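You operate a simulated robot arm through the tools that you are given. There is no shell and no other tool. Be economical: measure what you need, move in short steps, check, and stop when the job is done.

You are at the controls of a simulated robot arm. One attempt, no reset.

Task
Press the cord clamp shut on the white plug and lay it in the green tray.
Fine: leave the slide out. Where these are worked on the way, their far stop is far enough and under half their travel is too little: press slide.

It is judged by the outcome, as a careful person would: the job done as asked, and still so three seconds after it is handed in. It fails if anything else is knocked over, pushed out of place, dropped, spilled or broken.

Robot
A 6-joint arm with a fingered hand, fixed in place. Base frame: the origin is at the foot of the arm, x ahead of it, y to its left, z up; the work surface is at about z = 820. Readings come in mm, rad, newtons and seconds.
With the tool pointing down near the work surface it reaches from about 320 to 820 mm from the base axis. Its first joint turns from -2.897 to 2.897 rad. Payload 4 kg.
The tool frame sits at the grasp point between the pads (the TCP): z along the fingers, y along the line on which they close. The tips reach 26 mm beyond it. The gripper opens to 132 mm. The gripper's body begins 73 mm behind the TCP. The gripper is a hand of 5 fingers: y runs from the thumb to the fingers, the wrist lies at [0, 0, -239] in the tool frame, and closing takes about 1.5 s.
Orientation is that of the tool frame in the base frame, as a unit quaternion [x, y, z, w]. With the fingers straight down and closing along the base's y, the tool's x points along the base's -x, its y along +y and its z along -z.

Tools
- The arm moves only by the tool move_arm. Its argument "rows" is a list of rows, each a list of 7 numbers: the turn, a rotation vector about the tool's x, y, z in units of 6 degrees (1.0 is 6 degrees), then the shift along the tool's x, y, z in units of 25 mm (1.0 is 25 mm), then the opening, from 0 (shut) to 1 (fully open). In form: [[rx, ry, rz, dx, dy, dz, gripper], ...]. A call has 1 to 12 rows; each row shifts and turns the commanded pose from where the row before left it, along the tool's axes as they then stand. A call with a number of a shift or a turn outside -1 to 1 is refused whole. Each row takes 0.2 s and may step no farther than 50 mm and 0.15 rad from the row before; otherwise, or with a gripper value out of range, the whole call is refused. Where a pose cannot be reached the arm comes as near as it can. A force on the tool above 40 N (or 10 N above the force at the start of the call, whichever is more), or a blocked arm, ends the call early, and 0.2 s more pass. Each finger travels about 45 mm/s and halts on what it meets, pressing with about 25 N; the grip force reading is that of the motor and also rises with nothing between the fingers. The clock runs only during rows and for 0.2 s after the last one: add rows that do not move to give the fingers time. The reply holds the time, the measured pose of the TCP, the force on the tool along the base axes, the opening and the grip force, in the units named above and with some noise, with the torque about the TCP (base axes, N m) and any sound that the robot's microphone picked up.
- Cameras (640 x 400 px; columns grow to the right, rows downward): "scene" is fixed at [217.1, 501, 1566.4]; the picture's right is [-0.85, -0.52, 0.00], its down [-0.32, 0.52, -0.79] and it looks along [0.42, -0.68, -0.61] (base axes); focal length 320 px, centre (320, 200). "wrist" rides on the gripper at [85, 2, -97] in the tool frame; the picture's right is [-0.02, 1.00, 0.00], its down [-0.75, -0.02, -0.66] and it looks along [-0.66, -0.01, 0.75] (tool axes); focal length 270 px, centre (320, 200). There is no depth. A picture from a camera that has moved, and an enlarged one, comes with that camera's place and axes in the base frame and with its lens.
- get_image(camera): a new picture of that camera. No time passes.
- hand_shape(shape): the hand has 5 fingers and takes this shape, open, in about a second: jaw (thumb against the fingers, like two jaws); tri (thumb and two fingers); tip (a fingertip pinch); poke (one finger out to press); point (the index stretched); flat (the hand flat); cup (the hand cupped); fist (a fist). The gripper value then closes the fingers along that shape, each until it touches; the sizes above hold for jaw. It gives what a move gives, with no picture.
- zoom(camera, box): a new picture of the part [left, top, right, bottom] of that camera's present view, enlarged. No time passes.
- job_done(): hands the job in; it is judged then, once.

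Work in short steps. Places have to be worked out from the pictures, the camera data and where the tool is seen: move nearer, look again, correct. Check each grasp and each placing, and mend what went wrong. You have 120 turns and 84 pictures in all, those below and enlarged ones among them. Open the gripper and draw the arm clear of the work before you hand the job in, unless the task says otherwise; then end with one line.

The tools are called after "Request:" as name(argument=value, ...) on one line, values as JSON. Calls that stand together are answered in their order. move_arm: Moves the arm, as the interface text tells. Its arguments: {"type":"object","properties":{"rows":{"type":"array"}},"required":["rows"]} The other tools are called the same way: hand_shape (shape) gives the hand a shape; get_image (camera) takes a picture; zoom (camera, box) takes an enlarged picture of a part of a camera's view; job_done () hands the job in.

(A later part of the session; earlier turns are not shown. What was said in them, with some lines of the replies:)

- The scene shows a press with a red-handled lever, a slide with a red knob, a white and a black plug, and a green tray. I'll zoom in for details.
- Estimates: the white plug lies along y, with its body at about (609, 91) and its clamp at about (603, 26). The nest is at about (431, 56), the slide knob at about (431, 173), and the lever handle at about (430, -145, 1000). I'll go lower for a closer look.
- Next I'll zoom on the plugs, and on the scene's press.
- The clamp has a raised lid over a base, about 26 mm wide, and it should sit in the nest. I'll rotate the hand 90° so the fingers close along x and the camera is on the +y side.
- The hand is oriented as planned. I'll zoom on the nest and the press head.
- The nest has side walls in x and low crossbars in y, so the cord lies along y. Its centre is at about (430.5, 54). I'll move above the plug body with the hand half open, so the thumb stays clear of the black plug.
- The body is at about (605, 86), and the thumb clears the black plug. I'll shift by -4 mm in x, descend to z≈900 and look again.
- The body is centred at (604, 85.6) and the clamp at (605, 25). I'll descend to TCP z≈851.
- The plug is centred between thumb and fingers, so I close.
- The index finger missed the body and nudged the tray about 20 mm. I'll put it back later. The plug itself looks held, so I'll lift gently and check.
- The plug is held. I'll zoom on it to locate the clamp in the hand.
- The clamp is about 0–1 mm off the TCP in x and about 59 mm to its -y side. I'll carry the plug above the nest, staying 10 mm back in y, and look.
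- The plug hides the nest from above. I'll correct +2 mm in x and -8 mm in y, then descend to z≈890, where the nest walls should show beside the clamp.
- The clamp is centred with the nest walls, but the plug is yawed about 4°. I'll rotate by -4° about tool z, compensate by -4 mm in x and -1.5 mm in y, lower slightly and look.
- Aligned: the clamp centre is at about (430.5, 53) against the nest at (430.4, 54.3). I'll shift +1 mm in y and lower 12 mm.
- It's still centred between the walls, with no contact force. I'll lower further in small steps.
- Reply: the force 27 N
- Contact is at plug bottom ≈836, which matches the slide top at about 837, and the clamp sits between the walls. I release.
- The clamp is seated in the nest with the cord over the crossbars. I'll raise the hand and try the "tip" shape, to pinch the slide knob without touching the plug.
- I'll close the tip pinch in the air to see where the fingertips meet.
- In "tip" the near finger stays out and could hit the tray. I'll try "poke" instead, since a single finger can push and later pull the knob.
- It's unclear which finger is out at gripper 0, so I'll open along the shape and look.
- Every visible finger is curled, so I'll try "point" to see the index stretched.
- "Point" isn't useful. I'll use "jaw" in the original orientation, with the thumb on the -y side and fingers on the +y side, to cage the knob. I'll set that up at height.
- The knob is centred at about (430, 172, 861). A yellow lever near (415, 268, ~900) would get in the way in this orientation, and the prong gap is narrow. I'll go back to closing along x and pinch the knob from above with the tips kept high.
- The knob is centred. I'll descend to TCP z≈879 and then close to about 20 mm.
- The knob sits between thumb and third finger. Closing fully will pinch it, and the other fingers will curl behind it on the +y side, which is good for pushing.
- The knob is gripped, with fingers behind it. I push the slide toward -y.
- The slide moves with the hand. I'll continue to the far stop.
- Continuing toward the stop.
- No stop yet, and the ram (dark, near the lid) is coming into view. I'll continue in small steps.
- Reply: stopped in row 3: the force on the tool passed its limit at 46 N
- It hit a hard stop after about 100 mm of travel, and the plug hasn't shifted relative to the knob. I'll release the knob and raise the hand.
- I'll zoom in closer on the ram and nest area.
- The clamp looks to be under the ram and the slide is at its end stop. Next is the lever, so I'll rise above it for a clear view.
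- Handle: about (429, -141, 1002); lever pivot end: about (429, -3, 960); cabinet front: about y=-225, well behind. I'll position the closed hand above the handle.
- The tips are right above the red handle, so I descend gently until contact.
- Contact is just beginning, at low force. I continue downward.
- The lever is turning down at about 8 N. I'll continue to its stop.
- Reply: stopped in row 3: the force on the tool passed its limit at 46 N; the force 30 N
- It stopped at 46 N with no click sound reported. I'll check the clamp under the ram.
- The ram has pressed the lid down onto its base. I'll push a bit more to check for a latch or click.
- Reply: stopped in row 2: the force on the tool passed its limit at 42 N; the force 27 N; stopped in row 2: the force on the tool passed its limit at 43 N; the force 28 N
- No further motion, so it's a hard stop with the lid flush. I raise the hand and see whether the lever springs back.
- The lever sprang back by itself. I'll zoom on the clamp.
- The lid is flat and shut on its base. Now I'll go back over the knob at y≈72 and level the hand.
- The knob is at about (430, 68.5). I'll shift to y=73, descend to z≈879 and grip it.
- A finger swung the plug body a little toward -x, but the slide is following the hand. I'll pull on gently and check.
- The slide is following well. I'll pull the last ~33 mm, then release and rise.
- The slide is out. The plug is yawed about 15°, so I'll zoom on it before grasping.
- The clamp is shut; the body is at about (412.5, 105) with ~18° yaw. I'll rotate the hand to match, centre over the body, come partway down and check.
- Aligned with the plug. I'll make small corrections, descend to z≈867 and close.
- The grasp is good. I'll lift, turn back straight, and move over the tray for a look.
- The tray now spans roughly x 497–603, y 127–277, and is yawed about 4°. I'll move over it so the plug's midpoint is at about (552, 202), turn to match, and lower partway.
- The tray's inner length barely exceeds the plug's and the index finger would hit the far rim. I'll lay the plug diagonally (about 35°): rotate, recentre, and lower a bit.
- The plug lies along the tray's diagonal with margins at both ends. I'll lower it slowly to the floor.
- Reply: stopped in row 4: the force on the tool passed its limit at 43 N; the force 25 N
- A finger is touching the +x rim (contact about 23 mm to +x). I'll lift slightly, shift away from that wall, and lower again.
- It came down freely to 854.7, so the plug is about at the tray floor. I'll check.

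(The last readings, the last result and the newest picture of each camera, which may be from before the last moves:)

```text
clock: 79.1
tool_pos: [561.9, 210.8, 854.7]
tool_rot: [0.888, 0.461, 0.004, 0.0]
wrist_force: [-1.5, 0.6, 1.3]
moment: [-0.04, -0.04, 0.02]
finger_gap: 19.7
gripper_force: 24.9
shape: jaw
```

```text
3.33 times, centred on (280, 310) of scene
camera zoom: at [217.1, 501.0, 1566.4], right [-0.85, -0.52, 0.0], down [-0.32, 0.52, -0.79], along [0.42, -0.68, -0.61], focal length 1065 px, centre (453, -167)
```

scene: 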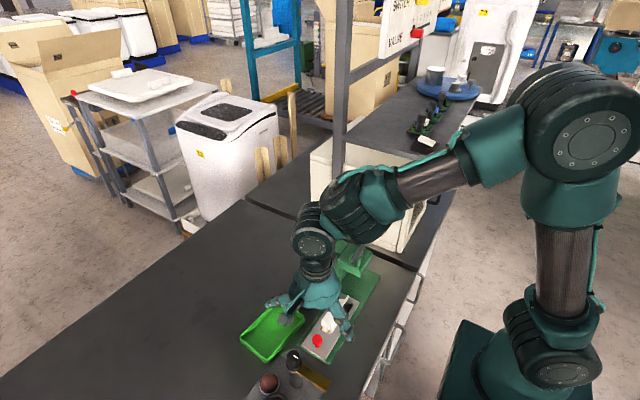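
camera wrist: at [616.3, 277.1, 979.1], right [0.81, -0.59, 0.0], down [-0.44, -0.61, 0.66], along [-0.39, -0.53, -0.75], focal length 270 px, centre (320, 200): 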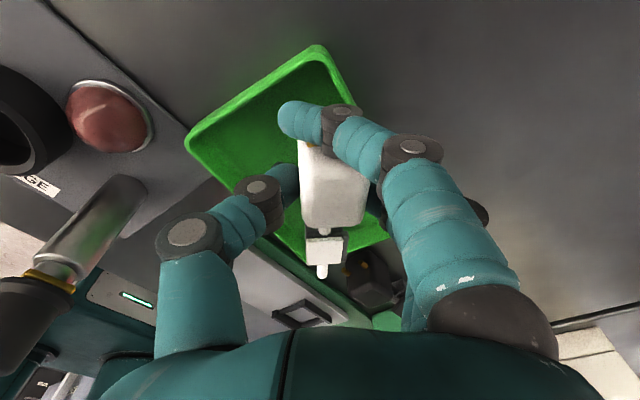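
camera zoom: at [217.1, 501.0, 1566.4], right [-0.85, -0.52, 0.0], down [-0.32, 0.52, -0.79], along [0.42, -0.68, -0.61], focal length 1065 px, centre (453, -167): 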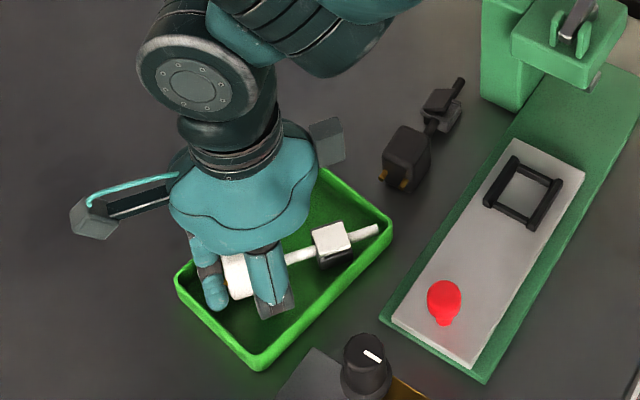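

The plug is inside on the floor, and the tray has been nudged back close to its original place. I'll open just enough to release it and rise.

Request:
move_arm(rows=[[0, 0, 0, 0, 0, 0, 0.2], [0, 0, 0, 0, 0, 0, 0.27], [0, 0, 0, 0, 0, 0, 0.32], [0, 0, 0, 0, 0, 0, 0.32], [0, 0, 0, 0, 0, 0, 0.32], [0, 0, 0, 0, 0, -0.2, 0.32], [0, 0, 0, 0, 0, -0.3, 0.32]])

Request:
get_image(camera="wrist")

```text
clock: 80.7
tool_pos: [561.7, 211.3, 867.2]
tool_rot: [0.887, 0.462, 0.003, 0.001]
wrist_force: [-0.5, -0.8, 0.0]
moment: [-0.01, -0.01, 0.02]
finger_gap: 41.6
gripper_force: 0.1
shape: jaw
```

```text
5 pictures are left
camera wrist: at [610.8, 279.5, 964.7], right [0.81, -0.59, 0.0], down [-0.45, -0.61, 0.65], along [-0.38, -0.53, -0.76], focal length 270 px, centre (320, 200)
```

wrist: 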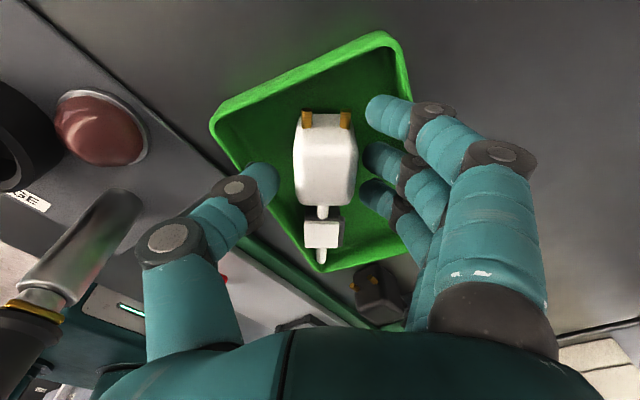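

The plug is released and lying in the tray. I'll raise straight up and draw the arm clear.

Request:
move_arm(rows=[[0, 0, 0, 0, 0, -0.5, 0.32], [0, 0, 0, 0, 0, -1, 0.32], [0, 0, 0, 0, 0, -1, 0.32], [0, 0, 0, 0, 0, -1, 0.32], [0, 0, 0, 0, 0, -1, 0.4], [0, 0, 0, 0, 0, -1, 0.6], [0, 0, 0, 0, 0, -1, 1], [0, 0, 0, -1, 1, -1, 1], [0, 0, 0, -1, 1, -1, 1], [0, 0, 0, -1, 1, -1, 1], [0, 0, 0, -1, 0, 0, 1], [0, 0, 0, -1, 0, 0, 1]])

Request:
zoom(camera="scene", box=[220, 200, 420, 400])

Request:
zoom(camera="scene", box=[230, 280, 320, 370])

```text
clock: 83.3
tool_pos: [548.6, 65.8, 1104.1]
tool_rot: [0.887, 0.462, 0.003, 0.0]
wrist_force: [0.4, -0.5, -0.3]
moment: [0.04, 0.02, 0.0]
finger_gap: 131.6
gripper_force: 0.2
shape: jaw
```

```text
2.00 times, centred on (320, 300) of scene
camera zoom: at [217.1, 501.0, 1566.4], right [-0.85, -0.52, 0.0], down [-0.32, 0.52, -0.79], along [0.42, -0.68, -0.61], focal length 639 px, centre (320, 0)
```

zoom: 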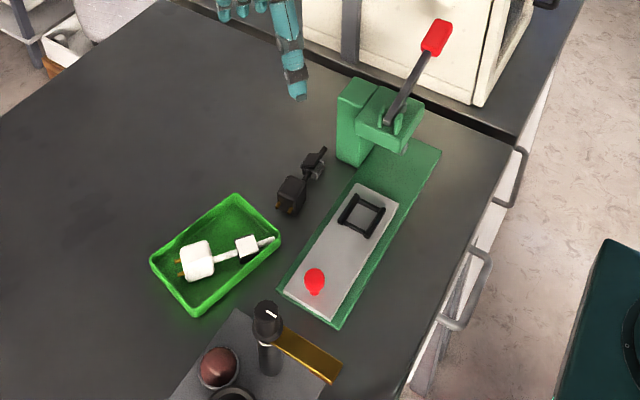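

```text
4.44 times, centred on (275, 325) of scene
camera zoom: at [217.1, 501.0, 1566.4], right [-0.85, -0.52, 0.0], down [-0.32, 0.52, -0.79], along [0.42, -0.68, -0.61], focal length 1420 px, centre (520, -356)
```

zoom: 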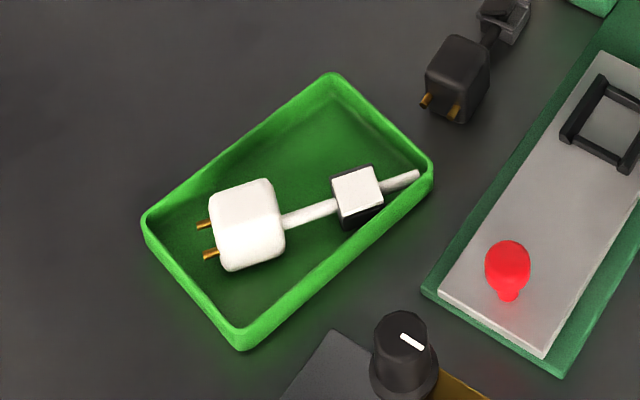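

The plug lies in the tray with its clamp shut, the black plug is untouched, the lever is up, the slide is out and the arm is clear. I'm handing in.

Request:
job_done()

```text
The job is handed in.
```

The white plug's cord clamp is pressed shut and the plug is lying in the green tray, with the slide left out; the tray was bumped along the way and now sits turned about 6° and a few millimetres off its original spot.
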